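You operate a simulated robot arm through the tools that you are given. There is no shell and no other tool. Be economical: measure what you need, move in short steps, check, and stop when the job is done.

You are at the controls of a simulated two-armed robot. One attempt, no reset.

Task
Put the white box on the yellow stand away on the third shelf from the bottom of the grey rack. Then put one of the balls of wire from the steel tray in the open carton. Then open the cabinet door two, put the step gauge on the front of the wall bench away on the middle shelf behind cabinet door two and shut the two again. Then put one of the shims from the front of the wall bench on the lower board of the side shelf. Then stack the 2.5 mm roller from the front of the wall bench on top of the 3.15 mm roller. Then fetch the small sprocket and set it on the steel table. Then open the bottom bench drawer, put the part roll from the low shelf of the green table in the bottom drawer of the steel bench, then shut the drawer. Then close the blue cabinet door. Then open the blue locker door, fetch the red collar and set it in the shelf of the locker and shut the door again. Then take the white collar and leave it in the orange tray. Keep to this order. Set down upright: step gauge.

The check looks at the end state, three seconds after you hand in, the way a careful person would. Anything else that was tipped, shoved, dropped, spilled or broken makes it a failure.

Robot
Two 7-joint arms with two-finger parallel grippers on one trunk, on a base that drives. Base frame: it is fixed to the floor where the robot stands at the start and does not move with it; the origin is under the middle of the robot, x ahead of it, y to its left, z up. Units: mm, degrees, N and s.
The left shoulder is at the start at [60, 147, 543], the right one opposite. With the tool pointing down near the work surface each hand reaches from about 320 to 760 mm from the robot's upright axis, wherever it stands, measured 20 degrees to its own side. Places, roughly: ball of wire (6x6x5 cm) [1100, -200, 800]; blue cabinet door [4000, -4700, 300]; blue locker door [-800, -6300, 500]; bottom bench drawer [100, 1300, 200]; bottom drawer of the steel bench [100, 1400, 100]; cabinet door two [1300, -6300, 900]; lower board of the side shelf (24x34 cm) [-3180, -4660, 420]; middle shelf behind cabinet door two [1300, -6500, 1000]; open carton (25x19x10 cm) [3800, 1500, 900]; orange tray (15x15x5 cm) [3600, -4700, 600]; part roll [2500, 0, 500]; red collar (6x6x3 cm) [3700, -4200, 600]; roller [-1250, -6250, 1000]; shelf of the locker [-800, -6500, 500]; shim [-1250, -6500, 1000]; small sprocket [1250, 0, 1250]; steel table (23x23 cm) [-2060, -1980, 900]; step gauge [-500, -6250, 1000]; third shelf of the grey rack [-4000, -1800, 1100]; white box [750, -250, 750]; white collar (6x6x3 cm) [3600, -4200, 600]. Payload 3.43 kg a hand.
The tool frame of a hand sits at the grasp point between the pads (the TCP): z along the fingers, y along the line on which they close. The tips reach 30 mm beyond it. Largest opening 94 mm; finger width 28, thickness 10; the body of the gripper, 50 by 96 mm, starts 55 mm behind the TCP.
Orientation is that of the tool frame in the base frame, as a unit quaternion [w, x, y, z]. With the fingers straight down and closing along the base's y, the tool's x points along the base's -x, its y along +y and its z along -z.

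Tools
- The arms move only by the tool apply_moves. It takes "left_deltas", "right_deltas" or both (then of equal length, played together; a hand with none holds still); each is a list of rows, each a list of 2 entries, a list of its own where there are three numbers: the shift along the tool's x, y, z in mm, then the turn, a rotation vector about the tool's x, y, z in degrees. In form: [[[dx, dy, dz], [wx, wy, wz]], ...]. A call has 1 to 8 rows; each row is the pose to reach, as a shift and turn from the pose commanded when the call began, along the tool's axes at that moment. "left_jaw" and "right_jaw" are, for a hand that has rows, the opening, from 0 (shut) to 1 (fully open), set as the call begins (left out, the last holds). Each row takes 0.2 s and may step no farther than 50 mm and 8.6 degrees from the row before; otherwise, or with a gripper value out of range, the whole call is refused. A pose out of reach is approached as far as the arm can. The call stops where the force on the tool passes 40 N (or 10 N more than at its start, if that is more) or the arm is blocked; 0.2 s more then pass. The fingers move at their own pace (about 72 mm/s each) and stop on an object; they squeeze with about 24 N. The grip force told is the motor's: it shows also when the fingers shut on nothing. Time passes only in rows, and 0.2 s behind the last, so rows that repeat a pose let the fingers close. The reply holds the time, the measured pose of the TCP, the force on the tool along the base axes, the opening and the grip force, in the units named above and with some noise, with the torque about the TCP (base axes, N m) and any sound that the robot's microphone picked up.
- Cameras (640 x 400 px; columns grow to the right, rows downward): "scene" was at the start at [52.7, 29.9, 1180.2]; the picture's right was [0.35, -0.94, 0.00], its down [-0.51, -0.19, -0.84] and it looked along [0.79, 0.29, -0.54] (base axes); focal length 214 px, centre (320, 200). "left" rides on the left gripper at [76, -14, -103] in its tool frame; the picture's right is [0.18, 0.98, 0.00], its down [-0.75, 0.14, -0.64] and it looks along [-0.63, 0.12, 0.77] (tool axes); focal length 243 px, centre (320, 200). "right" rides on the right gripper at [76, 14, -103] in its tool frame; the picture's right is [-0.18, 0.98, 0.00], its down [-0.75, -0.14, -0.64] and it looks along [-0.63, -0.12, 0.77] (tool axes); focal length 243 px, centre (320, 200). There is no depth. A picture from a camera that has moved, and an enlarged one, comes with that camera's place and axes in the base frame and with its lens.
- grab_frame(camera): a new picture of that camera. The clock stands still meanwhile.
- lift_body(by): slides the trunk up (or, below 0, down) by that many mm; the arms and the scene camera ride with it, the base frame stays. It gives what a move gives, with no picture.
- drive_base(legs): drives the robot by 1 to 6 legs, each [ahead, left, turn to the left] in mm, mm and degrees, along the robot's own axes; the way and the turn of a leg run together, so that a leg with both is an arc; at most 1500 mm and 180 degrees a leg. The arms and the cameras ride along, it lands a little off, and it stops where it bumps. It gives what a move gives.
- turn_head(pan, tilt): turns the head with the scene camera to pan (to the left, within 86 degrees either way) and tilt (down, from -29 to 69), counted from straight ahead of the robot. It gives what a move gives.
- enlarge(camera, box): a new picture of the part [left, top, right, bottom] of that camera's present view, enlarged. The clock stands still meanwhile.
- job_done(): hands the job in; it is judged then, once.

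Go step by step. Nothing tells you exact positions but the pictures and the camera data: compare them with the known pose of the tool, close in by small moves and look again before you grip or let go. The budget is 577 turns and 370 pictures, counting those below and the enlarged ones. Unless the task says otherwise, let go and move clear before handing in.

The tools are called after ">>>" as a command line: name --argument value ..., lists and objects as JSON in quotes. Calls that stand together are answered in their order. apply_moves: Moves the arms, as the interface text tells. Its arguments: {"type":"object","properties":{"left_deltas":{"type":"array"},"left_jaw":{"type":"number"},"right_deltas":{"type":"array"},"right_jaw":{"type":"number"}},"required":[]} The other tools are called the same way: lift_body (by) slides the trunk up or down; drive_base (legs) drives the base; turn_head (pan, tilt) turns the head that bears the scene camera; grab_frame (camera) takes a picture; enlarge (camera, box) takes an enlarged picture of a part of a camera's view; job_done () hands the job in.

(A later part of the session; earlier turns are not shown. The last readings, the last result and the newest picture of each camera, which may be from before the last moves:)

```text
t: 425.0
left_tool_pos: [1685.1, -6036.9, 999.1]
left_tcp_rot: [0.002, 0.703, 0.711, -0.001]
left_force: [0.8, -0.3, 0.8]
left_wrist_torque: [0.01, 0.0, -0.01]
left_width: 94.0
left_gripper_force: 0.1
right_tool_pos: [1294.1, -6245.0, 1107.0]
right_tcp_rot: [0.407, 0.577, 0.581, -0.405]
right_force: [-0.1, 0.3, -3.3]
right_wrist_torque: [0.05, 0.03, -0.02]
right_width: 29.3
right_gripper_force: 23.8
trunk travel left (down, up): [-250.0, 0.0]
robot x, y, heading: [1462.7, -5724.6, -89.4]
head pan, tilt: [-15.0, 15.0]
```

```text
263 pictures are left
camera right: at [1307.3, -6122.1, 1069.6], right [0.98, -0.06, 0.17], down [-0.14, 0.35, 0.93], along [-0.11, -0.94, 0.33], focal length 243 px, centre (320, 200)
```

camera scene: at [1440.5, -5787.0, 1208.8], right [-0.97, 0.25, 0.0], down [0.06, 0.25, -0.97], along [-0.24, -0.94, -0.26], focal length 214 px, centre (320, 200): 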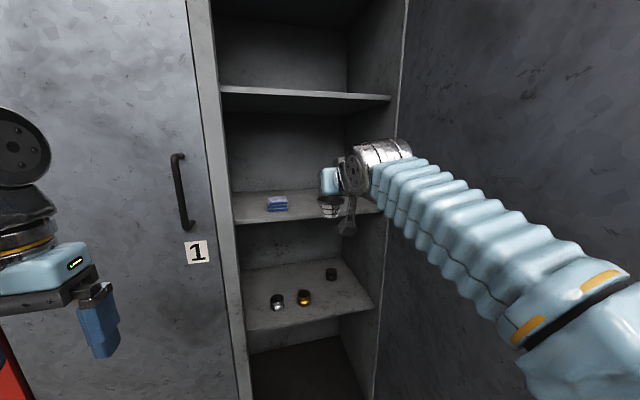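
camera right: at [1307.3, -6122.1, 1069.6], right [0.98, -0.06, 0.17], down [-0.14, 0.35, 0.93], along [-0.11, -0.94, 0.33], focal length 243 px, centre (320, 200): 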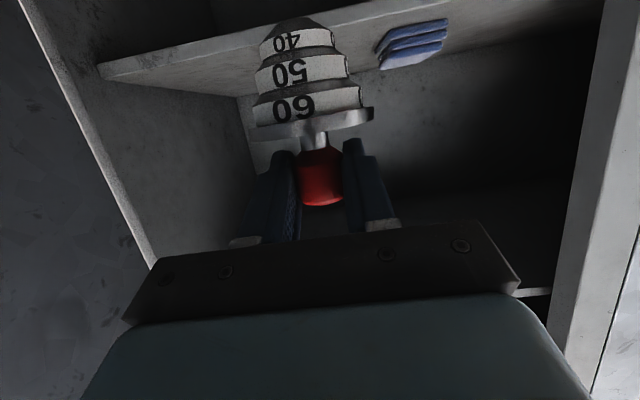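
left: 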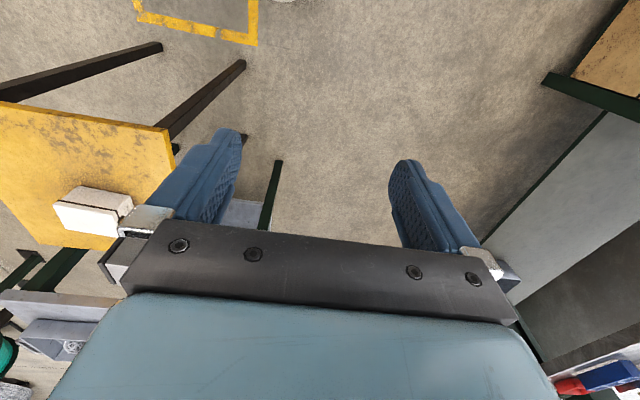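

Shelf front edge is y≈-6388, top z≈1000. Reach in to y≈-6450 level, then check.

>>> apply_moves --right_deltas '[[[-14, 0, 38], [0, 0, 0]], [[-28, 0, 77], [0, 0, 0]], [[-42, 0, 115], [0, 0, 0]], [[-56, 0, 154], [0, 0, 0]], [[-70, 0, 192], [0, 0, 0]]]'

>>> grab_frame --camera "right"

>>> enlarge --camera "scene" --box '[200, 130, 440, 280]'

```text
t: 426.2
left_tool_pos: [1683.3, -6038.2, 999.5]
left_tcp_rot: [0.0, 0.703, 0.711, -0.001]
left_force: [0.1, -1.1, 0.1]
left_wrist_torque: [-0.01, -0.05, -0.01]
left_width: 94.2
left_gripper_force: 0.1
right_tool_pos: [1299.6, -6408.6, 1108.1]
right_tcp_rot: [0.408, 0.576, 0.582, -0.404]
right_force: [0.0, 0.7, -1.7]
right_wrist_torque: [0.03, 0.03, 0.02]
right_width: 29.1
right_gripper_force: 23.4
right hand out of reach, approached as far as the arm can: row 5
trunk travel left (down, up): [-250.0, 0.0]
robot x, y, heading: [1464.9, -5721.4, -89.0]
head pan, tilt: [-15.0, 15.0]
```

```text
262 pictures are left
camera right: at [1311.7, -6285.4, 1069.5], right [0.98, -0.05, 0.17], down [-0.14, 0.34, 0.93], along [-0.11, -0.94, 0.33], focal length 243 px, centre (320, 200)
```

right: 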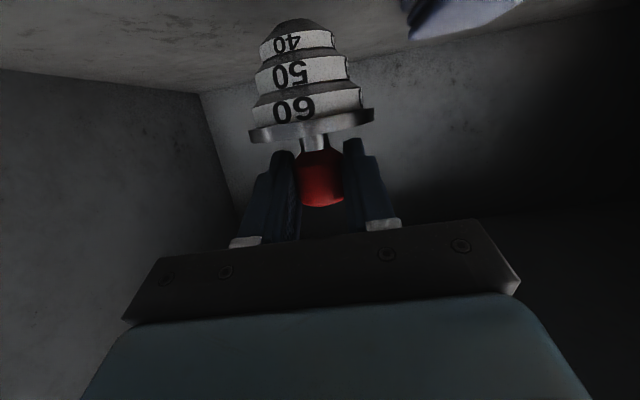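

```text
2.67 times, centred on (320, 205) of scene
camera zoom: at [1440.5, -5787.7, 1208.8], right [-0.97, 0.25, 0.0], down [0.06, 0.25, -0.97], along [-0.24, -0.94, -0.26], focal length 572 px, centre (320, 187)
```

zoom: 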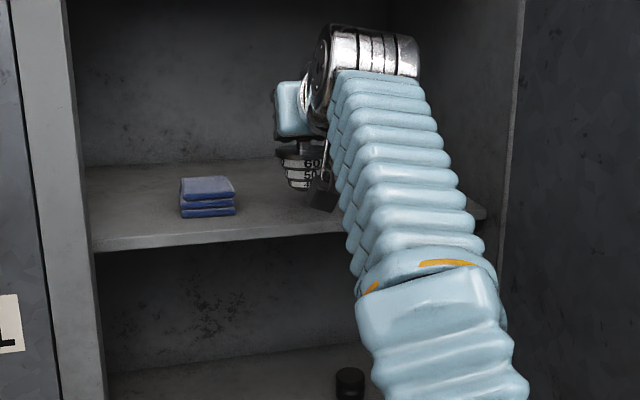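

At arm's limit; I'll drive the base 60 mm forward, then lower.

>>> drive_base --legs '[[60, 0, 0]]'

>>> apply_moves --right_deltas '[[[8, 0, 3], [0, 0, 0]], [[16, 0, 6], [0, 0, 0]], [[20, 0, 7], [0, 0, 0]]]'

>>> enlarge --camera "scene" --box '[220, 130, 380, 230]'

>>> grab_frame --camera "right"

```text
t: 427.1
left_tool_pos: [1684.4, -6096.7, 1000.8]
left_tcp_rot: [0.0, 0.703, 0.711, -0.002]
left_force: [-0.1, 0.3, -0.2]
left_wrist_torque: [-0.01, 0.02, 0.02]
left_width: 94.2
left_gripper_force: 0.0
right_tool_pos: [1300.0, -6466.5, 1108.0]
right_tcp_rot: [0.407, 0.577, 0.581, -0.404]
right_force: [-1.0, -0.5, -2.2]
right_wrist_torque: [0.05, 0.04, 0.0]
right_width: 29.4
right_gripper_force: 23.7
trunk travel left (down, up): [-250.0, 0.0]
robot x, y, heading: [1464.9, -5785.8, -89.4]
head pan, tilt: [-15.0, 15.0]
```

```text
t: 427.9
left_tool_pos: [1683.9, -6097.2, 1000.4]
left_tcp_rot: [0.001, 0.703, 0.711, -0.001]
left_force: [0.0, -0.6, 0.0]
left_wrist_torque: [-0.02, -0.04, 0.02]
left_width: 94.2
left_gripper_force: 0.1
right_tool_pos: [1300.1, -6466.9, 1086.4]
right_tcp_rot: [0.408, 0.576, 0.582, -0.404]
right_force: [-0.5, -0.2, -2.9]
right_wrist_torque: [0.07, 0.01, 0.01]
right_width: 29.3
right_gripper_force: 23.4
trunk travel left (down, up): [-250.0, 0.0]
robot x, y, heading: [1466.3, -5783.1, -89.5]
head pan, tilt: [-15.0, 15.0]
```

```text
4.00 times, centred on (300, 180) of scene
camera zoom: at [1441.3, -5846.4, 1208.8], right [-0.97, 0.25, 0.0], down [0.06, 0.25, -0.97], along [-0.24, -0.94, -0.26], focal length 858 px, centre (400, 280)
```

zoom: 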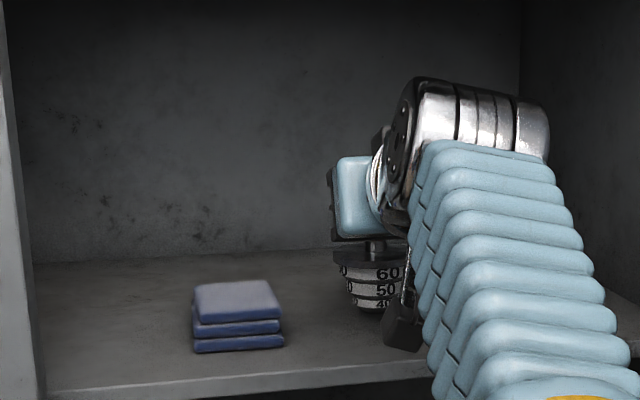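

```text
259 pictures are left
camera right: at [1312.5, -6344.2, 1048.1], right [0.98, -0.05, 0.17], down [-0.14, 0.35, 0.93], along [-0.11, -0.94, 0.33], focal length 243 px, centre (320, 200)
```

right: 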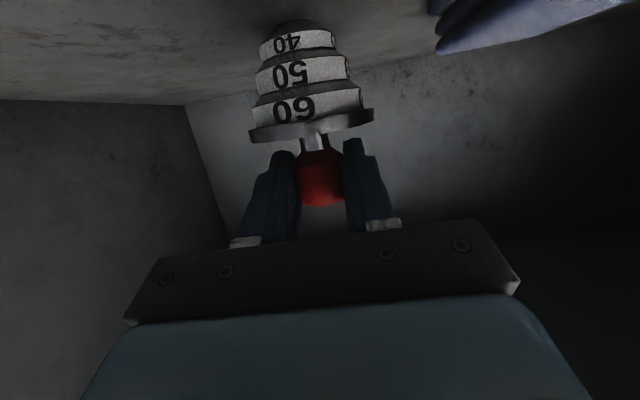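

Lower slowly, watching the force.

>>> apply_moves --right_deltas '[[[2, 0, 0.7], [0, 0, 0]], [[4, 0, 1.4], [0, 0, 0]], [[6, 0, 2.2], [0, 0, 0]], [[8, 0, 2.9], [0, 0, 0]]]'

```text
t: 428.9
left_tool_pos: [1684.4, -6096.7, 1000.0]
left_tcp_rot: [-0.001, 0.703, 0.711, -0.002]
left_force: [0.2, -0.2, -0.7]
left_wrist_torque: [-0.03, 0.03, -0.03]
left_width: 94.3
left_gripper_force: 0.1
right_tool_pos: [1299.1, -6466.4, 1077.4]
right_tcp_rot: [0.408, 0.576, 0.581, -0.405]
right_force: [0.0, -0.3, -3.0]
right_wrist_torque: [0.05, 0.01, 0.02]
right_width: 29.2
right_gripper_force: 23.8
trunk travel left (down, up): [-250.0, 0.0]
robot x, y, heading: [1465.2, -5787.9, -89.5]
head pan, tilt: [-15.0, 15.0]
```

>>> apply_moves --right_deltas '[[[1.5, 0, 0.5], [0, 0, 0]], [[3, 0, 1.1], [0, 0, 0]], [[4.5, 0, 1.6], [0, 0, 0]]]'

>>> grab_frame --camera "right"

```text
t: 429.8
left_tool_pos: [1684.3, -6095.7, 1000.4]
left_tcp_rot: [0.0, 0.703, 0.711, -0.002]
left_force: [-0.4, 0.2, -0.1]
left_wrist_torque: [0.0, 0.0, 0.02]
left_width: 94.0
left_gripper_force: 0.1
right_tool_pos: [1299.6, -6465.3, 1077.4]
right_tcp_rot: [0.408, 0.576, 0.58, -0.407]
right_force: [-0.7, -4.9, 16.9]
right_wrist_torque: [-0.63, 0.06, 0.0]
right_width: 29.3
right_gripper_force: 23.7
trunk travel left (down, up): [-250.0, 0.0]
robot x, y, heading: [1469.2, -5782.1, -89.2]
head pan, tilt: [-15.0, 15.0]
```

```text
258 pictures are left
camera right: at [1312.5, -6343.0, 1037.8], right [0.98, -0.05, 0.17], down [-0.14, 0.35, 0.92], along [-0.11, -0.93, 0.34], focal length 243 px, centre (320, 200)
```

right: 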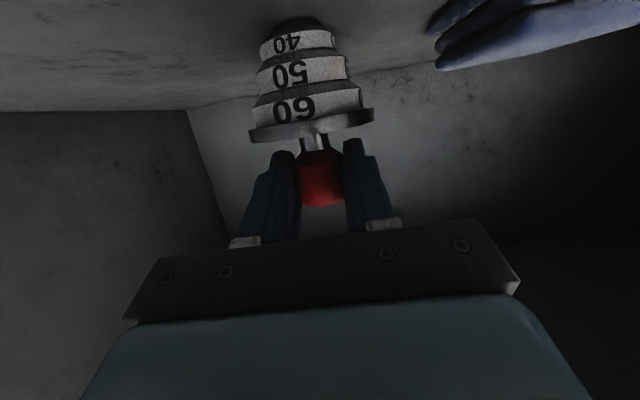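

The gauge is on the shelf. Ease off slightly, open, and withdraw straight back.

>>> apply_moves --right_deltas '[[[-3, 0, -1.1], [0, 0, 0]], [[-3, 0, -1.1], [0, 0, 0]]]'

>>> apply_moves --right_deltas '[[[0, 0, 0], [0, 0, 0]], [[0, 0, 0], [0, 0, 0]], [[0, 0, 0], [0, 0, 0]]]' --right_jaw 0.7

>>> grab_frame --camera "right"

```text
t: 430.4
left_tool_pos: [1684.2, -6095.0, 1000.8]
left_tcp_rot: [0.001, 0.702, 0.712, -0.002]
left_force: [0.2, 0.4, -0.3]
left_wrist_torque: [-0.01, -0.05, -0.02]
left_width: 94.0
left_gripper_force: 0.0
right_tool_pos: [1300.0, -6464.2, 1076.3]
right_tcp_rot: [0.408, 0.576, 0.581, -0.405]
right_force: [-0.3, -5.0, 12.1]
right_wrist_torque: [-0.64, 0.04, -0.01]
right_width: 29.3
right_gripper_force: 24.5
trunk travel left (down, up): [-250.0, 0.0]
robot x, y, heading: [1464.3, -5782.2, -89.5]
head pan, tilt: [-15.0, 15.0]
```

```text
t: 431.1
left_tool_pos: [1684.6, -6095.9, 1000.9]
left_tcp_rot: [0.001, 0.703, 0.711, -0.002]
left_force: [-0.5, 0.2, 0.0]
left_wrist_torque: [-0.04, -0.02, -0.01]
left_width: 94.1
left_gripper_force: 0.0
right_tool_pos: [1298.9, -6466.3, 1075.5]
right_tcp_rot: [0.408, 0.577, 0.581, -0.405]
right_force: [-0.2, 0.5, 0.4]
right_wrist_torque: [0.02, 0.02, -0.01]
right_width: 65.8
right_gripper_force: 0.0
trunk travel left (down, up): [-250.0, 0.0]
robot x, y, heading: [1467.9, -5784.5, -89.2]
head pan, tilt: [-15.0, 15.0]
```

```text
257 pictures are left
camera right: at [1312.5, -6343.3, 1038.1], right [0.98, -0.05, 0.17], down [-0.14, 0.35, 0.93], along [-0.11, -0.94, 0.33], focal length 243 px, centre (320, 200)
```

right: 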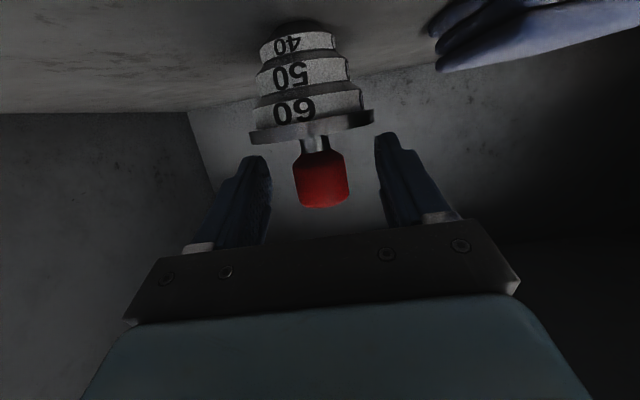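

The gauge stands upright, free. Withdraw.

>>> apply_moves --right_deltas '[[[3, 0, -25], [0, 0, 0]], [[12, 0, -60], [0, 0, 0]], [[26, 0, -100], [0, 0, 0]], [[40, 0, -145], [0, 0, 0]], [[56, 0, -190], [0, 0, 0]], [[72, 0, -235], [0, 0, 0]], [[88, 0, -280], [0, 0, 0]], [[104, 0, -325], [0, 0, 0]]]'

>>> grab_frame --camera "scene"

```text
t: 432.9
left_tool_pos: [1685.1, -6095.4, 1001.0]
left_tcp_rot: [0.001, 0.703, 0.711, -0.001]
left_force: [0.3, -1.1, 0.1]
left_wrist_torque: [0.03, -0.01, 0.01]
left_width: 94.2
left_gripper_force: 0.1
right_tool_pos: [1298.3, -6123.8, 1090.7]
right_tcp_rot: [0.408, 0.576, 0.581, -0.405]
right_force: [-0.3, -0.3, -0.4]
right_wrist_torque: [0.0, 0.01, -0.03]
right_width: 65.8
right_gripper_force: 0.1
trunk travel left (down, up): [-250.0, 0.0]
robot x, y, heading: [1467.1, -5783.7, -89.2]
head pan, tilt: [-15.0, 15.0]
```

```text
256 pictures are left
camera scene: at [1441.3, -5846.3, 1208.9], right [-0.97, 0.25, 0.0], down [0.06, 0.25, -0.97], along [-0.24, -0.94, -0.26], focal length 214 px, centre (320, 200)
```

scene: 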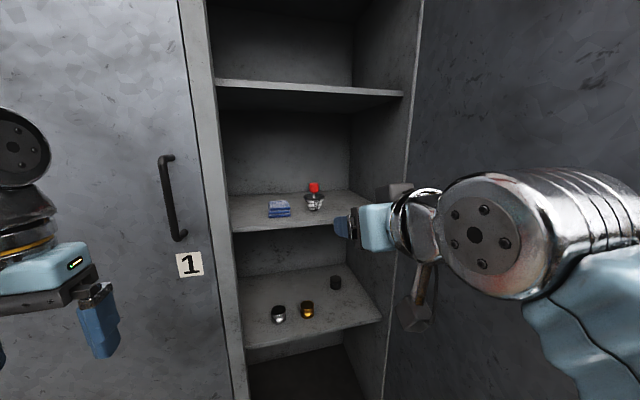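

The gauge stands on the middle shelf. To shut door two, I'll back up and then straddle the door's free edge with open fingers and swing it round.

>>> drive_base --legs '[[-330, 0, -0.8], [0, -60, 0]]'

>>> apply_moves --right_deltas '[[[20, -25, -20], [0, 0, 0]], [[45, -60, -20], [0, 0, 0]], [[75, -95, -10], [0, 0, 0]], [[100, -130, 0], [0, 0, 0]], [[125, -165, 0], [0, 0, 0]]]' --right_jaw 0.75

>>> turn_head --pan -40 --tilt 20

>>> grab_frame --camera "scene"

>>> grab_frame --camera "right"

```text
t: 435.8
left_tool_pos: [1616.1, -5758.2, 999.7]
left_tcp_rot: [0.001, 0.71, 0.704, -0.002]
left_force: [1.0, 0.2, -0.1]
left_wrist_torque: [0.01, -0.03, 0.01]
left_width: 94.0
left_gripper_force: 0.0
right_tool_pos: [1228.0, -5779.1, 1090.4]
right_tcp_rot: [0.403, 0.582, 0.575, -0.409]
right_force: [-0.7, -0.4, 0.5]
right_wrist_torque: [0.0, 0.03, 0.01]
right_width: 65.6
right_gripper_force: 0.0
trunk travel left (down, up): [-250.0, 0.0]
robot x, y, heading: [1402.4, -5443.6, -90.6]
head pan, tilt: [-15.0, 15.0]
```

```text
t: 437.0
left_tool_pos: [1616.1, -5758.9, 1000.9]
left_tcp_rot: [0.001, 0.71, 0.704, -0.002]
left_force: [0.6, 0.4, 0.4]
left_wrist_torque: [-0.03, 0.02, -0.03]
left_width: 94.1
left_gripper_force: 0.1
right_tool_pos: [1063.2, -5734.6, 970.2]
right_tcp_rot: [0.404, 0.582, 0.576, -0.409]
right_force: [0.0, 0.4, -0.4]
right_wrist_torque: [-0.02, 0.03, -0.04]
right_width: 70.5
right_gripper_force: 0.1
trunk travel left (down, up): [-250.0, 0.0]
robot x, y, heading: [1406.4, -5443.4, -90.3]
head pan, tilt: [-15.0, 15.0]
```

```text
t: 437.9
left_tool_pos: [1615.4, -5758.2, 999.4]
left_tcp_rot: [0.001, 0.71, 0.704, -0.001]
left_force: [-0.2, -0.6, 0.2]
left_wrist_torque: [0.05, 0.01, 0.02]
left_width: 93.9
left_gripper_force: 0.1
right_tool_pos: [1063.8, -5734.4, 970.2]
right_tcp_rot: [0.403, 0.583, 0.575, -0.409]
right_force: [0.0, -0.6, -0.1]
right_wrist_torque: [-0.01, 0.03, -0.03]
right_width: 70.4
right_gripper_force: 0.0
trunk travel left (down, up): [-250.0, 0.0]
robot x, y, heading: [1404.2, -5443.8, -90.4]
head pan, tilt: [-40.0, 20.0]
```

```text
255 pictures are left
camera scene: at [1341.4, -5485.2, 1200.7], right [-0.76, 0.65, 0.0], down [0.22, 0.26, -0.94], along [-0.61, -0.72, -0.34], focal length 214 px, centre (320, 200)
```

scene: 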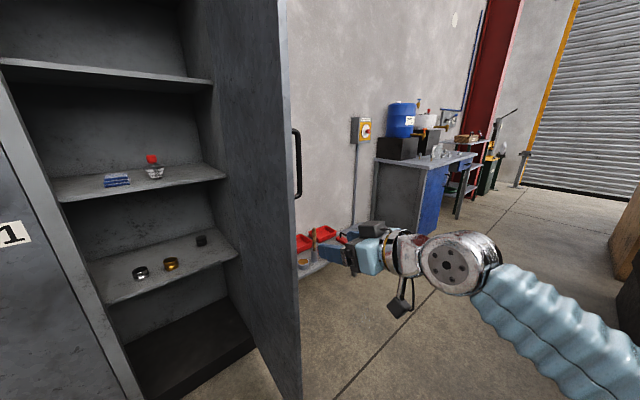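

```text
254 pictures are left
camera right: at [1079.6, -5612.8, 932.8], right [0.98, -0.07, 0.17], down [-0.14, 0.35, 0.93], along [-0.13, -0.93, 0.33], focal length 243 px, centre (320, 200)
```

right: 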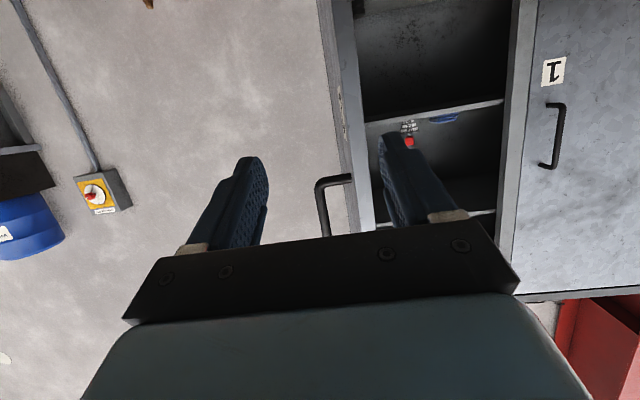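

The free edge is near (1080,-5862). I'll move the fingers to straddle it.

>>> apply_moves --right_deltas '[[[-8, 10, 22], [0, 0, 0]], [[-20, 16, 55], [0, 0, 0]], [[-30, 16, 82], [0, 0, 0]]]'

>>> grab_frame --camera "right"

>>> enlarge --camera "scene" --box '[240, 180, 400, 280]'

```text
t: 438.6
left_tool_pos: [1615.8, -5759.6, 1000.9]
left_tcp_rot: [0.002, 0.709, 0.705, -0.001]
left_force: [-0.2, 0.0, 0.1]
left_wrist_torque: [-0.01, 0.02, -0.02]
left_width: 94.2
left_gripper_force: 0.0
right_tool_pos: [1080.4, -5822.1, 972.3]
right_tcp_rot: [0.404, 0.582, 0.576, -0.408]
right_force: [0.2, -0.4, 0.2]
right_wrist_torque: [-0.01, -0.02, 0.0]
right_width: 70.6
right_gripper_force: 0.0
trunk travel left (down, up): [-250.0, 0.0]
robot x, y, heading: [1403.3, -5440.6, -90.4]
head pan, tilt: [-40.0, 20.0]
```

```text
253 pictures are left
camera right: at [1094.7, -5699.8, 933.8], right [0.98, -0.07, 0.17], down [-0.14, 0.35, 0.93], along [-0.13, -0.93, 0.33], focal length 243 px, centre (320, 200)
```

right: 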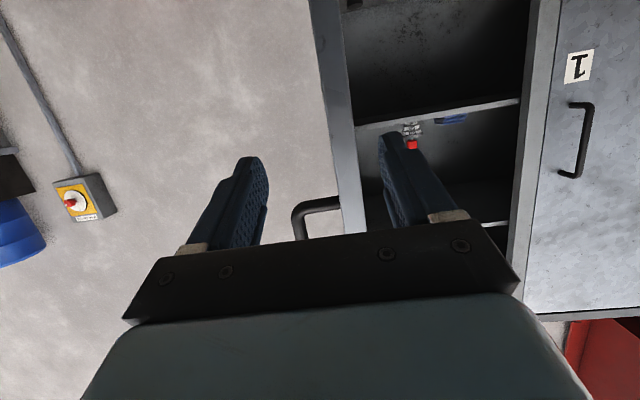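

```text
4.00 times, centred on (320, 230) of scene
camera zoom: at [1341.4, -5485.0, 1200.7], right [-0.76, 0.65, 0.0], down [0.22, 0.26, -0.94], along [-0.61, -0.71, -0.34], focal length 858 px, centre (320, 80)
```

zoom: 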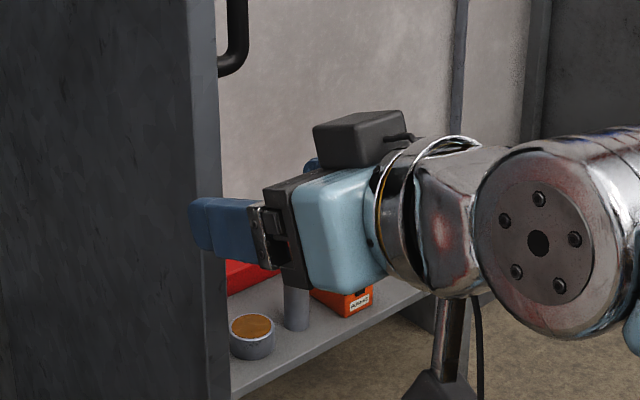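

The door edge is between the fingers. Now swing it: advance 35 mm then drag east along the arc.

>>> apply_moves --right_deltas '[[[-13, 0, 37], [0, 0, 0]], [[-14, 40, 40], [0, 0, 0]], [[-17, 85, 46], [0, 0, 0]], [[-21, 125, 57], [0, 0, 0]], [[-25, 165, 70], [0, 0, 0]], [[-32, 205, 87], [0, 0, 0]], [[-39, 245, 106], [0, 0, 0]], [[-47, 280, 130], [0, 0, 0]]]'

>>> grab_frame --camera "scene"

```text
t: 440.4
left_tool_pos: [1614.7, -5759.4, 999.5]
left_tcp_rot: [0.001, 0.709, 0.705, -0.002]
left_force: [0.0, 0.5, 0.2]
left_wrist_torque: [-0.03, 0.0, 0.02]
left_width: 93.8
left_gripper_force: 0.0
right_tool_pos: [1357.1, -5964.3, 972.7]
right_tcp_rot: [0.404, 0.582, 0.576, -0.408]
right_force: [0.5, -0.2, -0.6]
right_wrist_torque: [0.0, -0.02, 0.02]
right_width: 70.6
right_gripper_force: 0.1
trunk travel left (down, up): [-250.0, 0.0]
robot x, y, heading: [1400.7, -5444.7, -90.6]
head pan, tilt: [-40.0, 20.0]
```

```text
251 pictures are left
camera scene: at [1341.3, -5485.2, 1200.7], right [-0.76, 0.65, 0.0], down [0.22, 0.26, -0.94], along [-0.61, -0.71, -0.34], focal length 214 px, centre (320, 200)
```

scene: 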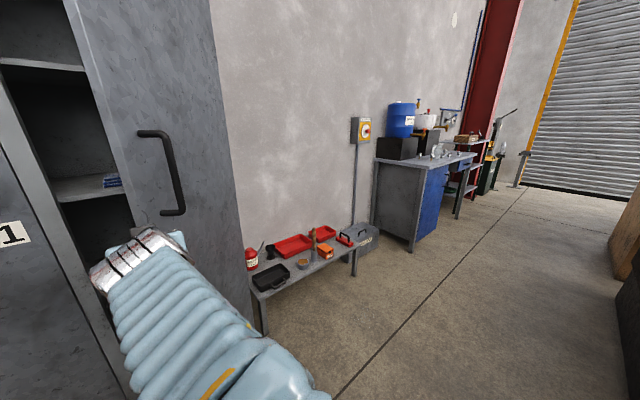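

Door ~50°. Continue to about 32°.

>>> apply_moves --right_deltas '[[[-9, 28, 24], [0, 0, 0]], [[-16, 53, 45], [0, 0, 0]], [[-24, 75, 67], [0, 0, 0]], [[-33, 95, 90], [0, 0, 0]], [[-41, 113, 114], [0, 0, 0]]]'

>>> turn_head --pan -15 --tilt 20

>>> grab_frame --camera "scene"

>>> grab_frame --camera "right"

```text
t: 441.6
left_tool_pos: [1615.8, -5759.7, 1000.6]
left_tcp_rot: [0.001, 0.71, 0.705, -0.001]
left_force: [-0.6, -0.1, 0.7]
left_wrist_torque: [-0.02, -0.01, -0.03]
left_width: 94.2
left_gripper_force: 0.0
right_tool_pos: [1470.0, -6090.1, 973.6]
right_tcp_rot: [0.405, 0.582, 0.576, -0.408]
right_force: [0.5, 0.6, -0.2]
right_wrist_torque: [0.01, 0.04, 0.0]
right_width: 70.3
right_gripper_force: 0.0
trunk travel left (down, up): [-250.0, 0.0]
robot x, y, heading: [1401.1, -5441.9, -90.4]
head pan, tilt: [-40.0, 20.0]
```

```text
t: 442.5
left_tool_pos: [1616.2, -5760.6, 999.7]
left_tcp_rot: [0.001, 0.71, 0.704, -0.002]
left_force: [0.0, 0.9, 0.4]
left_wrist_torque: [-0.03, 0.0, 0.03]
left_width: 93.8
left_gripper_force: 0.1
right_tool_pos: [1469.2, -6089.0, 975.8]
right_tcp_rot: [0.403, 0.582, 0.576, -0.408]
right_force: [-0.2, -0.2, -0.4]
right_wrist_torque: [0.03, 0.01, 0.0]
right_width: 70.4
right_gripper_force: 0.1
trunk travel left (down, up): [-250.0, 0.0]
robot x, y, heading: [1402.7, -5444.4, -90.6]
head pan, tilt: [-15.0, 20.0]
```

```text
250 pictures are left
camera scene: at [1377.0, -5504.2, 1200.7], right [-0.96, 0.27, 0.0], down [0.09, 0.33, -0.94], along [-0.25, -0.91, -0.34], focal length 214 px, centre (320, 200)
```

scene: 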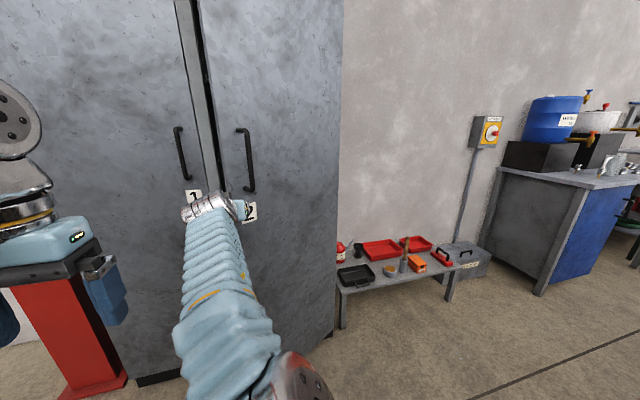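

```text
249 pictures are left
camera right: at [1484.7, -5966.5, 936.4], right [0.98, -0.07, 0.17], down [-0.14, 0.35, 0.93], along [-0.13, -0.93, 0.33], focal length 243 px, centre (320, 200)
```

right: 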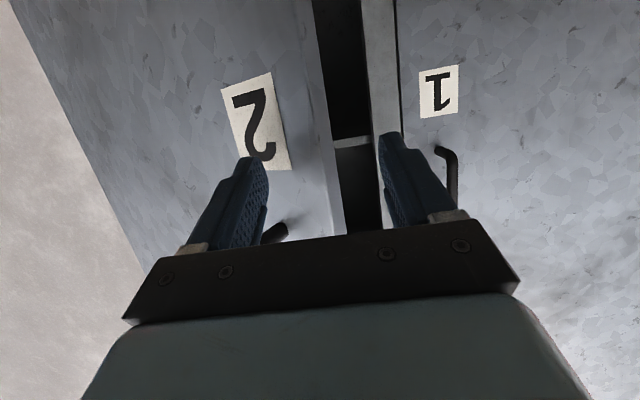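

Nearly shut. I'll back the fingers out, close them, and push the door face home.

>>> apply_moves --right_deltas '[[[15, 0, -42], [0, 0, 0]], [[27, 0, -75], [0, 0, 0]], [[30, -35, -80], [0, 0, 0]], [[30, -50, -80], [0, 0, 0]]]'

>>> drive_base --legs '[[90, 0, 0]]'

>>> apply_moves --right_deltas '[[[0, 0, 0], [0, 0, 0]], [[-14, 0, 40], [0, 0, 0]], [[-30, 0, 84], [0, 0, 0]], [[-45, 0, 125], [0, 0, 0]]]' --right_jaw 0

>>> grab_frame --camera "right"

```text
t: 443.5
left_tool_pos: [1615.7, -5759.1, 1000.7]
left_tcp_rot: [0.0, 0.71, 0.705, -0.001]
left_force: [-0.1, 0.2, -0.3]
left_wrist_torque: [0.01, 0.02, 0.01]
left_width: 94.0
left_gripper_force: 0.2
right_tool_pos: [1419.9, -6001.4, 971.1]
right_tcp_rot: [0.403, 0.582, 0.576, -0.408]
right_force: [-0.1, -0.4, 0.4]
right_wrist_torque: [0.0, 0.02, 0.01]
right_width: 70.6
right_gripper_force: 0.0
trunk travel left (down, up): [-250.0, 0.0]
robot x, y, heading: [1402.2, -5441.3, -90.4]
head pan, tilt: [-15.0, 20.0]
```

```text
t: 444.6
left_tool_pos: [1615.5, -5850.0, 999.6]
left_tcp_rot: [0.0, 0.709, 0.705, -0.002]
left_force: [0.2, 0.2, 0.8]
left_wrist_torque: [-0.07, 0.0, -0.01]
left_width: 93.9
left_gripper_force: 0.1
right_tool_pos: [1421.8, -6093.9, 971.7]
right_tcp_rot: [0.404, 0.582, 0.576, -0.409]
right_force: [-0.2, -0.4, -0.3]
right_wrist_torque: [0.03, -0.01, 0.02]
right_width: 70.5
right_gripper_force: 0.1
trunk travel left (down, up): [-250.0, 0.0]
robot x, y, heading: [1402.6, -5534.6, -90.4]
head pan, tilt: [-15.0, 20.0]
```

```text
t: 445.6
left_tool_pos: [1615.2, -5850.4, 999.6]
left_tcp_rot: [0.001, 0.709, 0.705, -0.002]
left_force: [0.5, -0.1, -0.4]
left_wrist_torque: [-0.05, 0.01, -0.01]
left_width: 94.2
left_gripper_force: 0.0
right_tool_pos: [1416.4, -6226.1, 970.3]
right_tcp_rot: [0.404, 0.582, 0.576, -0.407]
right_force: [0.2, 0.1, 0.3]
right_wrist_torque: [0.01, 0.03, -0.04]
right_width: 0.0
right_gripper_force: 24.1
trunk travel left (down, up): [-250.0, 0.0]
robot x, y, heading: [1399.6, -5536.2, -90.6]
head pan, tilt: [-15.0, 20.0]
```

```text
248 pictures are left
camera right: at [1431.3, -6103.7, 932.5], right [0.98, -0.07, 0.17], down [-0.14, 0.35, 0.93], along [-0.13, -0.93, 0.33], focal length 243 px, centre (320, 200)
```

right: 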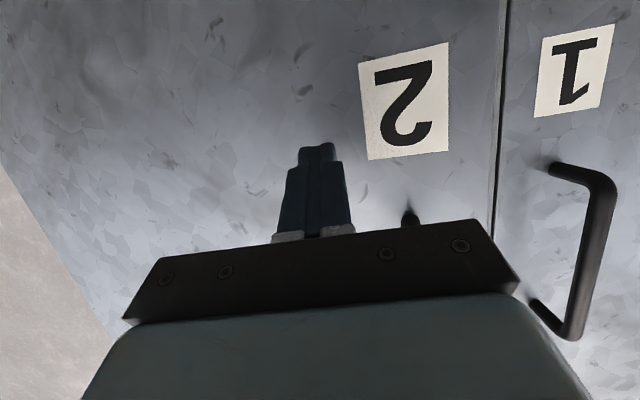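

>>> apply_moves --right_deltas '[[[-10, -5, 28], [0, 0, 0]], [[-20, -10, 56], [0, 0, 0]], [[-27, -10, 76], [0, 0, 0]], [[-33, -10, 92], [0, 0, 0]], [[-38, -10, 106], [0, 0, 0]]]'

>>> grab_frame --camera "right"

>>> grab_frame --camera "scene"

```text
t: 446.9
left_tool_pos: [1615.1, -5851.4, 1000.5]
left_tcp_rot: [0.002, 0.709, 0.705, -0.001]
left_force: [0.6, 0.2, -0.1]
left_wrist_torque: [0.02, -0.03, 0.01]
left_width: 94.1
left_gripper_force: 0.0
right_tool_pos: [1407.6, -6296.2, 970.3]
right_tcp_rot: [0.404, 0.581, 0.576, -0.409]
right_force: [-0.4, -0.3, -1.5]
right_wrist_torque: [0.0, 0.01, -0.01]
right_width: 0.0
right_gripper_force: 24.0
right hand out of reach, approached as far as the arm can: row 3, 4, 5
trunk travel left (down, up): [-250.0, 0.0]
robot x, y, heading: [1406.4, -5534.2, -90.3]
head pan, tilt: [-15.0, 20.0]
```

```text
247 pictures are left
camera right: at [1423.3, -6173.2, 932.1], right [0.98, -0.07, 0.17], down [-0.14, 0.35, 0.93], along [-0.13, -0.93, 0.33], focal length 243 px, centre (320, 200)
```

right: 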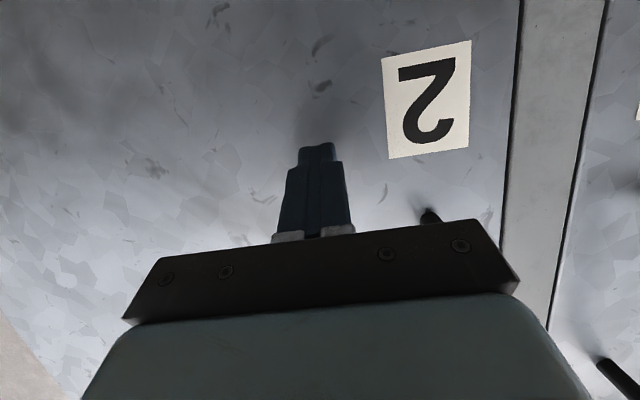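

```text
246 pictures are left
camera scene: at [1376.4, -5596.1, 1200.7], right [-0.96, 0.27, 0.0], down [0.09, 0.33, -0.94], along [-0.25, -0.91, -0.34], focal length 214 px, centre (320, 200)
```

scene: 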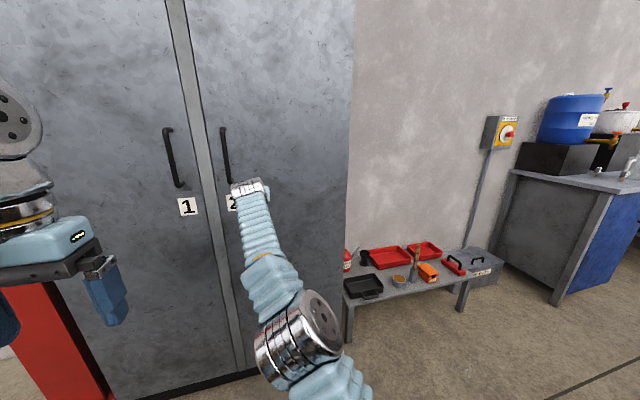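

Almost closed; I'll nudge the base forward 40 mm to press it home.

>>> drive_base --legs '[[40, 0, 0]]'

>>> grab_frame --camera "right"

```text
t: 447.7
left_tool_pos: [1615.2, -5865.4, 1000.8]
left_tcp_rot: [0.001, 0.71, 0.704, -0.003]
left_force: [-0.7, -0.1, 0.8]
left_wrist_torque: [0.03, 0.0, 0.03]
left_width: 94.1
left_gripper_force: 0.0
right_tool_pos: [1407.9, -6306.3, 973.6]
right_tcp_rot: [0.402, 0.583, 0.578, -0.406]
right_force: [-4.3, 21.7, -0.8]
right_wrist_torque: [-0.02, -0.12, -0.11]
right_width: 0.0
right_gripper_force: 24.3
trunk travel left (down, up): [-250.0, 0.0]
robot x, y, heading: [1402.2, -5552.8, -90.0]
head pan, tilt: [-15.0, 20.0]
stopped in leg 1: the force on the tool passed its limit at 120 N (the readings are from after the stop); the commanded pose is now the measured one
```

```text
245 pictures are left
camera right: at [1423.6, -6183.1, 935.9], right [0.98, -0.07, 0.17], down [-0.14, 0.34, 0.93], along [-0.13, -0.94, 0.32], focal length 243 px, centre (320, 200)
```

right: 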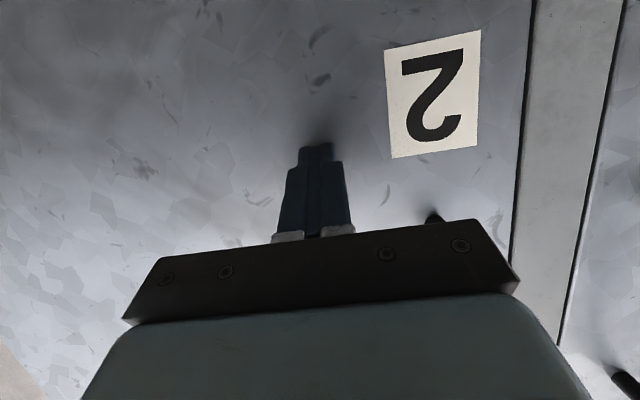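

The door is pressed fully home. I'll retract and go to the bench's west part for the shim.

>>> apply_moves --right_deltas '[[[14, 0, -40], [0, 0, 0]], [[28, 0, -80], [0, 0, 0]], [[42, 0, -120], [0, 0, 0]], [[56, 0, -160], [0, 0, 0]], [[70, 0, -200], [0, 0, 0]], [[84, 0, -240], [0, 0, 0]], [[98, 0, -280], [0, 0, 0]], [[112, 0, -320], [0, 0, 0]]]'

>>> drive_base --legs '[[0, 0, -90], [1300, 0, 0], [1150, 0, 0], [0, 0, 90]]'

>>> apply_moves --right_deltas '[[[0, 0, 0], [0, 8, 0]], [[0, 0, 0], [0, 16, 0]], [[0, 0, 0], [0, 24, 0]], [[0, 0, 0], [0, 32, 0]], [[0, 0, 0], [0, 40, 0]], [[0, 0, 0], [0, 48, 0]], [[0, 0, 0], [0, 56, 0]], [[0, 0, 0], [0, 63, 0]]]' --right_jaw 0.6

>>> turn_head --pan 0 --tilt 25

>>> grab_frame --camera "scene"

```text
t: 449.2
left_tool_pos: [1615.1, -5867.4, 999.8]
left_tcp_rot: [0.001, 0.709, 0.705, -0.002]
left_force: [0.4, -0.1, -0.4]
left_wrist_torque: [-0.01, 0.03, 0.01]
left_width: 93.9
left_gripper_force: 0.0
right_tool_pos: [1309.8, -6088.4, 945.9]
right_tcp_rot: [0.335, 0.663, 0.525, -0.417]
right_force: [0.4, 0.4, -1.1]
right_wrist_torque: [-0.02, 0.03, -0.01]
right_width: 0.0
right_gripper_force: 23.9
trunk travel left (down, up): [-250.0, 0.0]
robot x, y, heading: [1402.1, -5552.5, -90.6]
head pan, tilt: [-15.0, 20.0]
stopped in row 7 (right hand): the arm was blocked; the commanded pose is now the measured one
```

```text
t: 468.6
left_tool_pos: [-809.5, -5953.1, 1000.1]
left_tcp_rot: [0.0, 0.705, 0.709, -0.001]
left_force: [0.2, 0.1, -0.3]
left_wrist_torque: [0.03, 0.0, 0.01]
left_width: 93.8
left_gripper_force: 0.1
right_tool_pos: [-1112.8, -6177.5, 945.6]
right_tcp_rot: [0.338, 0.659, 0.529, -0.414]
right_force: [-0.4, -0.5, 0.2]
right_wrist_torque: [-0.03, -0.04, 0.0]
right_width: 0.0
right_gripper_force: 24.2
trunk travel left (down, up): [-250.0, 0.0]
robot x, y, heading: [-1028.7, -5642.5, -89.7]
head pan, tilt: [-15.0, 20.0]
```

```text
t: 470.4
left_tool_pos: [-810.8, -5954.3, 1000.5]
left_tcp_rot: [0.001, 0.706, 0.709, -0.002]
left_force: [0.3, 0.0, 0.0]
left_wrist_torque: [0.01, -0.02, -0.02]
left_width: 93.8
left_gripper_force: 0.0
right_tool_pos: [-1113.3, -6165.0, 935.1]
right_tcp_rot: [0.013, 0.779, 0.627, -0.01]
right_force: [-0.7, 1.1, 0.8]
right_wrist_torque: [0.0, 0.0, -0.02]
right_width: 56.6
right_gripper_force: 0.0
right hand out of reach, approached as far as the arm can: row 8
trunk travel left (down, up): [-250.0, 0.0]
robot x, y, heading: [-1023.3, -5635.5, -89.8]
head pan, tilt: [-15.0, 20.0]
```

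```text
t: 471.1
left_tool_pos: [-810.6, -5953.9, 1000.5]
left_tcp_rot: [0.0, 0.705, 0.709, -0.001]
left_force: [0.1, 0.3, -0.3]
left_wrist_torque: [0.01, -0.01, 0.0]
left_width: 93.9
left_gripper_force: 0.1
right_tool_pos: [-1113.3, -6165.6, 934.2]
right_tcp_rot: [0.013, 0.778, 0.628, -0.011]
right_force: [-0.2, -0.6, -0.5]
right_wrist_torque: [0.0, -0.02, 0.01]
right_width: 56.4
right_gripper_force: 0.1
trunk travel left (down, up): [-250.0, 0.0]
robot x, y, heading: [-1024.1, -5636.5, -89.8]
head pan, tilt: [0.0, 25.0]
```

```text
244 pictures are left
camera scene: at [-1027.8, -5702.5, 1192.6], right [-1.0, 0.0, 0.0], down [0.0, 0.42, -0.91], along [0.0, -0.91, -0.42], focal length 214 px, centre (320, 200)
```

scene: 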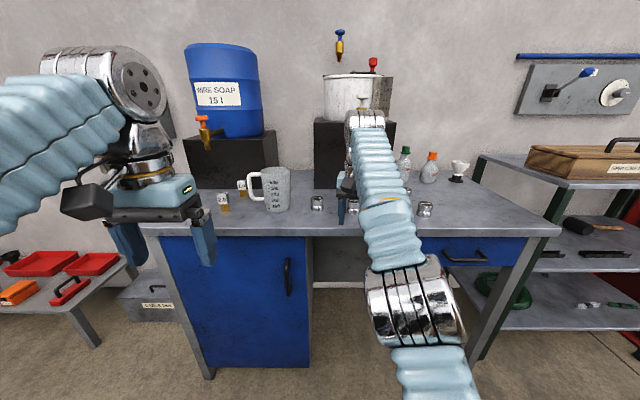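

The hand is over the bench edge. I'll lift and pull it back for a clear look at the bench top.

>>> apply_moves --right_deltas '[[[0, 0, -20], [0, 0, 0]], [[20, 0, -40], [0, 0, 0]], [[60, 0, -55], [0, 0, 0]], [[105, 0, -60], [0, 0, 0]], [[150, 0, -62], [0, 0, 0]], [[190, 0, -62], [0, 0, 0]], [[190, -40, -62], [0, 0, 0]], [[190, -80, -62], [0, 0, 0]]]'

>>> enlarge --camera "scene" --box '[180, 130, 420, 280]'

>>> enlarge --camera "scene" --box '[360, 130, 600, 280]'

```text
t: 472.9
left_tool_pos: [-809.3, -5953.6, 999.2]
left_tcp_rot: [0.0, 0.706, 0.709, -0.001]
left_force: [0.0, 0.3, 0.6]
left_wrist_torque: [0.0, -0.01, -0.01]
left_width: 93.9
left_gripper_force: 0.0
right_tool_pos: [-1151.4, -5960.3, 988.0]
right_tcp_rot: [0.012, 0.778, 0.628, -0.01]
right_force: [0.0, 0.7, 0.3]
right_wrist_torque: [0.02, -0.01, -0.02]
right_width: 56.1
right_gripper_force: 0.1
right hand out of reach, approached as far as the arm can: row 1, 2, 3
trunk travel left (down, up): [-250.0, 0.0]
robot x, y, heading: [-1026.4, -5638.4, -89.8]
head pan, tilt: [0.0, 25.0]
```

```text
2.67 times, centred on (300, 205) of scene
camera zoom: at [-1027.6, -5702.5, 1192.6], right [-1.0, 0.0, 0.0], down [0.0, 0.42, -0.91], along [0.0, -0.91, -0.42], focal length 572 px, centre (373, 187)
```

zoom: 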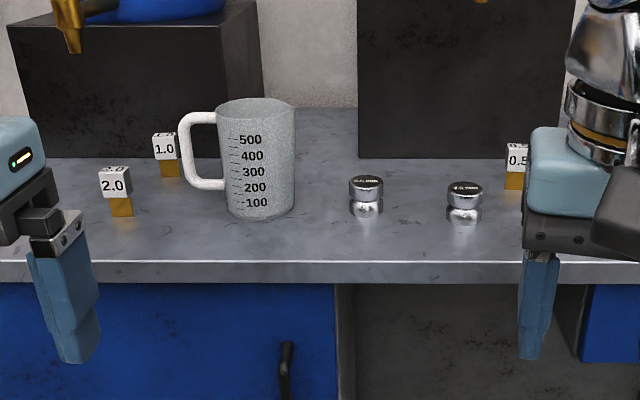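

```text
2.67 times, centred on (480, 205) of scene
camera zoom: at [-1027.6, -5702.5, 1192.6], right [-1.0, 0.0, 0.0], down [0.0, 0.42, -0.91], along [0.0, -0.91, -0.42], focal length 572 px, centre (-107, 187)
```

zoom: 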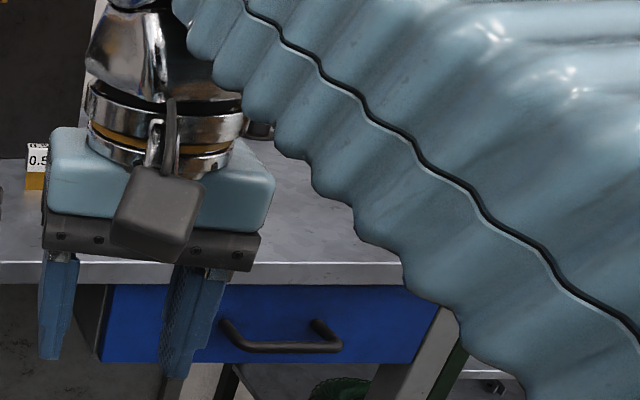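

The shims are the small brass strips with white label cubes (2.0, 1.0, 0.5). I'll take the 2.0 at about (-707,-6334). First straighten the hand's yaw, pitch it 45°, and shift the base.

>>> apply_moves --right_deltas '[[[30, 0, 0], [0, 0, -6]], [[60, 0, 0], [0, 0, -12]], [[60, 0, 0], [0, 0, -12]]]' --right_jaw 0.75

>>> drive_base --legs '[[0, 420, 0]]'

>>> apply_moves --right_deltas '[[[0, 0, 0], [0, -7.5, 0]], [[0, 0, 0], [0, -15, 0]], [[0, 0, 0], [0, -22.5, 0]], [[0, 0, 0], [0, -30, 0]], [[0, 0, 0], [0, -37.5, 0]], [[0, 0, 0], [0, -45, 0]]]'

>>> grab_frame --camera "right"

>>> grab_frame --camera "scene"

```text
t: 473.7
left_tool_pos: [-809.4, -5953.6, 999.1]
left_tcp_rot: [0.001, 0.705, 0.709, -0.002]
left_force: [-0.2, 0.5, -0.4]
left_wrist_torque: [0.04, 0.02, -0.03]
left_width: 94.2
left_gripper_force: 0.1
right_tool_pos: [-1139.6, -5901.5, 988.7]
right_tcp_rot: [0.01, 0.709, 0.705, -0.01]
right_force: [0.3, 0.1, 0.3]
right_wrist_torque: [-0.01, -0.01, 0.03]
right_width: 70.5
right_gripper_force: 0.0
trunk travel left (down, up): [-250.0, 0.0]
robot x, y, heading: [-1025.4, -5639.9, -89.8]
head pan, tilt: [0.0, 25.0]
```

```text
t: 476.3
left_tool_pos: [-391.6, -5953.8, 999.5]
left_tcp_rot: [0.0, 0.706, 0.708, -0.001]
left_force: [0.8, -0.1, 0.6]
left_wrist_torque: [0.0, 0.02, 0.01]
left_width: 94.0
left_gripper_force: 0.1
right_tool_pos: [-720.0, -5901.2, 989.6]
right_tcp_rot: [0.011, 0.71, 0.704, -0.012]
right_force: [0.7, 0.2, 0.0]
right_wrist_torque: [-0.01, 0.0, -0.01]
right_width: 70.6
right_gripper_force: 0.2
trunk travel left (down, up): [-250.0, 0.0]
robot x, y, heading: [-605.5, -5641.3, -90.0]
head pan, tilt: [0.0, 25.0]
```

```text
t: 477.7
left_tool_pos: [-390.2, -5952.3, 999.8]
left_tcp_rot: [0.001, 0.706, 0.708, -0.001]
left_force: [-0.5, 0.1, -1.5]
left_wrist_torque: [0.0, 0.0, -0.04]
left_width: 94.0
left_gripper_force: 0.0
right_tool_pos: [-718.1, -5901.9, 990.3]
right_tcp_rot: [0.279, 0.652, 0.646, -0.282]
right_force: [-0.5, 0.4, -0.3]
right_wrist_torque: [0.0, 0.03, 0.02]
right_width: 70.8
right_gripper_force: 0.1
trunk travel left (down, up): [-250.0, 0.0]
robot x, y, heading: [-608.2, -5634.8, -90.2]
head pan, tilt: [0.0, 25.0]
```

```text
241 pictures are left
camera right: at [-703.3, -5774.5, 1003.4], right [0.98, -0.13, 0.13], down [-0.14, -0.05, 0.99], along [-0.13, -0.99, -0.06], focal length 243 px, centre (320, 200)
```

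right: 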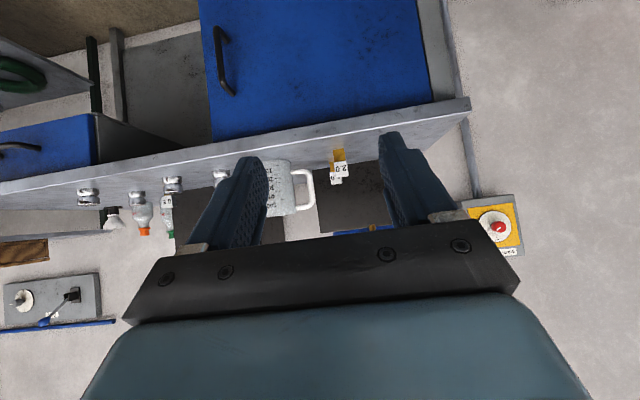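

```text
240 pictures are left
camera scene: at [-607.8, -5701.9, 1192.7], right [-1.0, 0.0, 0.0], down [0.0, 0.42, -0.91], along [0.0, -0.91, -0.42], focal length 214 px, centre (320, 200)
```

scene: 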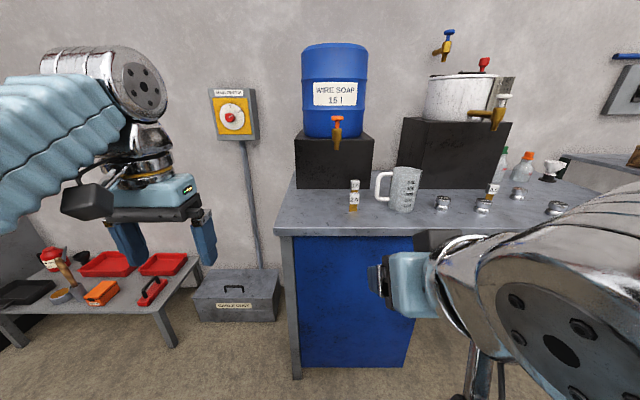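

The 2.0 shim's cube is at about (-721,-6331,904). Approach to a stand-off.

>>> apply_moves --right_deltas '[[[-31, 0, 34], [0, 0, 0]], [[-62, -1, 68], [0, 0, 0]], [[-93, -1, 102], [0, 0, 0]], [[-124, -2, 137], [0, 0, 0]], [[-155, -2, 172], [0, 0, 0]], [[-186, -3, 207], [0, 0, 0]], [[-215, -3, 242], [0, 0, 0]], [[-242, -3, 278], [0, 0, 0]]]'

>>> grab_frame --camera "right"

>>> enlarge --camera "scene" --box '[270, 150, 430, 250]'

```text
t: 479.5
left_tool_pos: [-391.2, -5953.4, 1000.1]
left_tcp_rot: [0.001, 0.707, 0.708, -0.002]
left_force: [-0.4, 0.1, 0.7]
left_wrist_torque: [-0.02, -0.02, 0.02]
left_width: 94.1
left_gripper_force: 0.1
right_tool_pos: [-722.2, -6268.7, 973.5]
right_tcp_rot: [0.28, 0.651, 0.647, -0.282]
right_force: [-0.6, -0.9, 0.3]
right_wrist_torque: [0.04, 0.02, 0.04]
right_width: 70.6
right_gripper_force: 0.1
trunk travel left (down, up): [-250.0, 0.0]
robot x, y, heading: [-606.5, -5634.0, -90.0]
head pan, tilt: [0.0, 25.0]
```

```text
239 pictures are left
camera right: at [-708.1, -6142.3, 987.7], right [0.98, -0.13, 0.13], down [-0.14, -0.05, 0.99], along [-0.12, -0.99, -0.07], focal length 243 px, centre (320, 200)
```

right: 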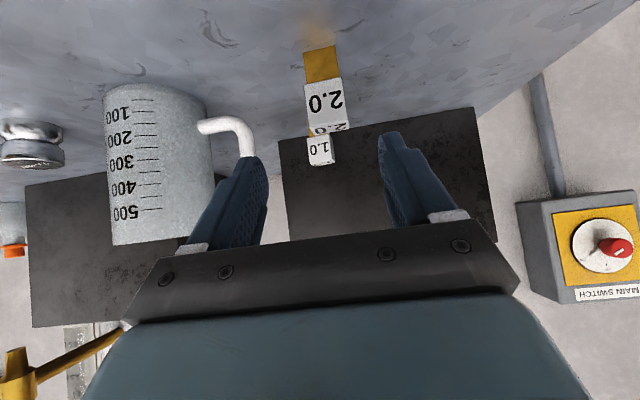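

```text
4.00 times, centred on (350, 200) of scene
camera zoom: at [-607.7, -5701.7, 1192.6], right [-1.0, 0.0, 0.0], down [0.0, 0.42, -0.91], along [0.0, -0.91, -0.42], focal length 858 px, centre (200, 200)
```

zoom: 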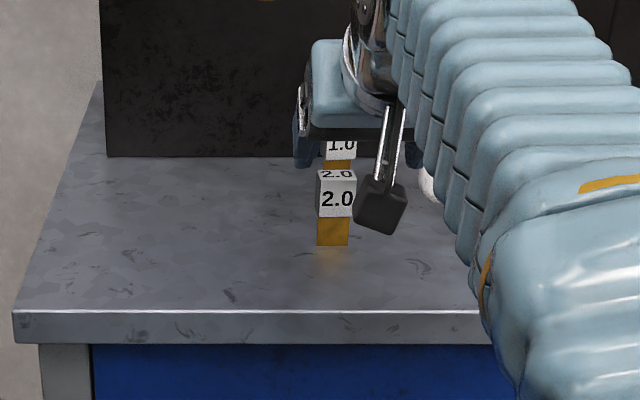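

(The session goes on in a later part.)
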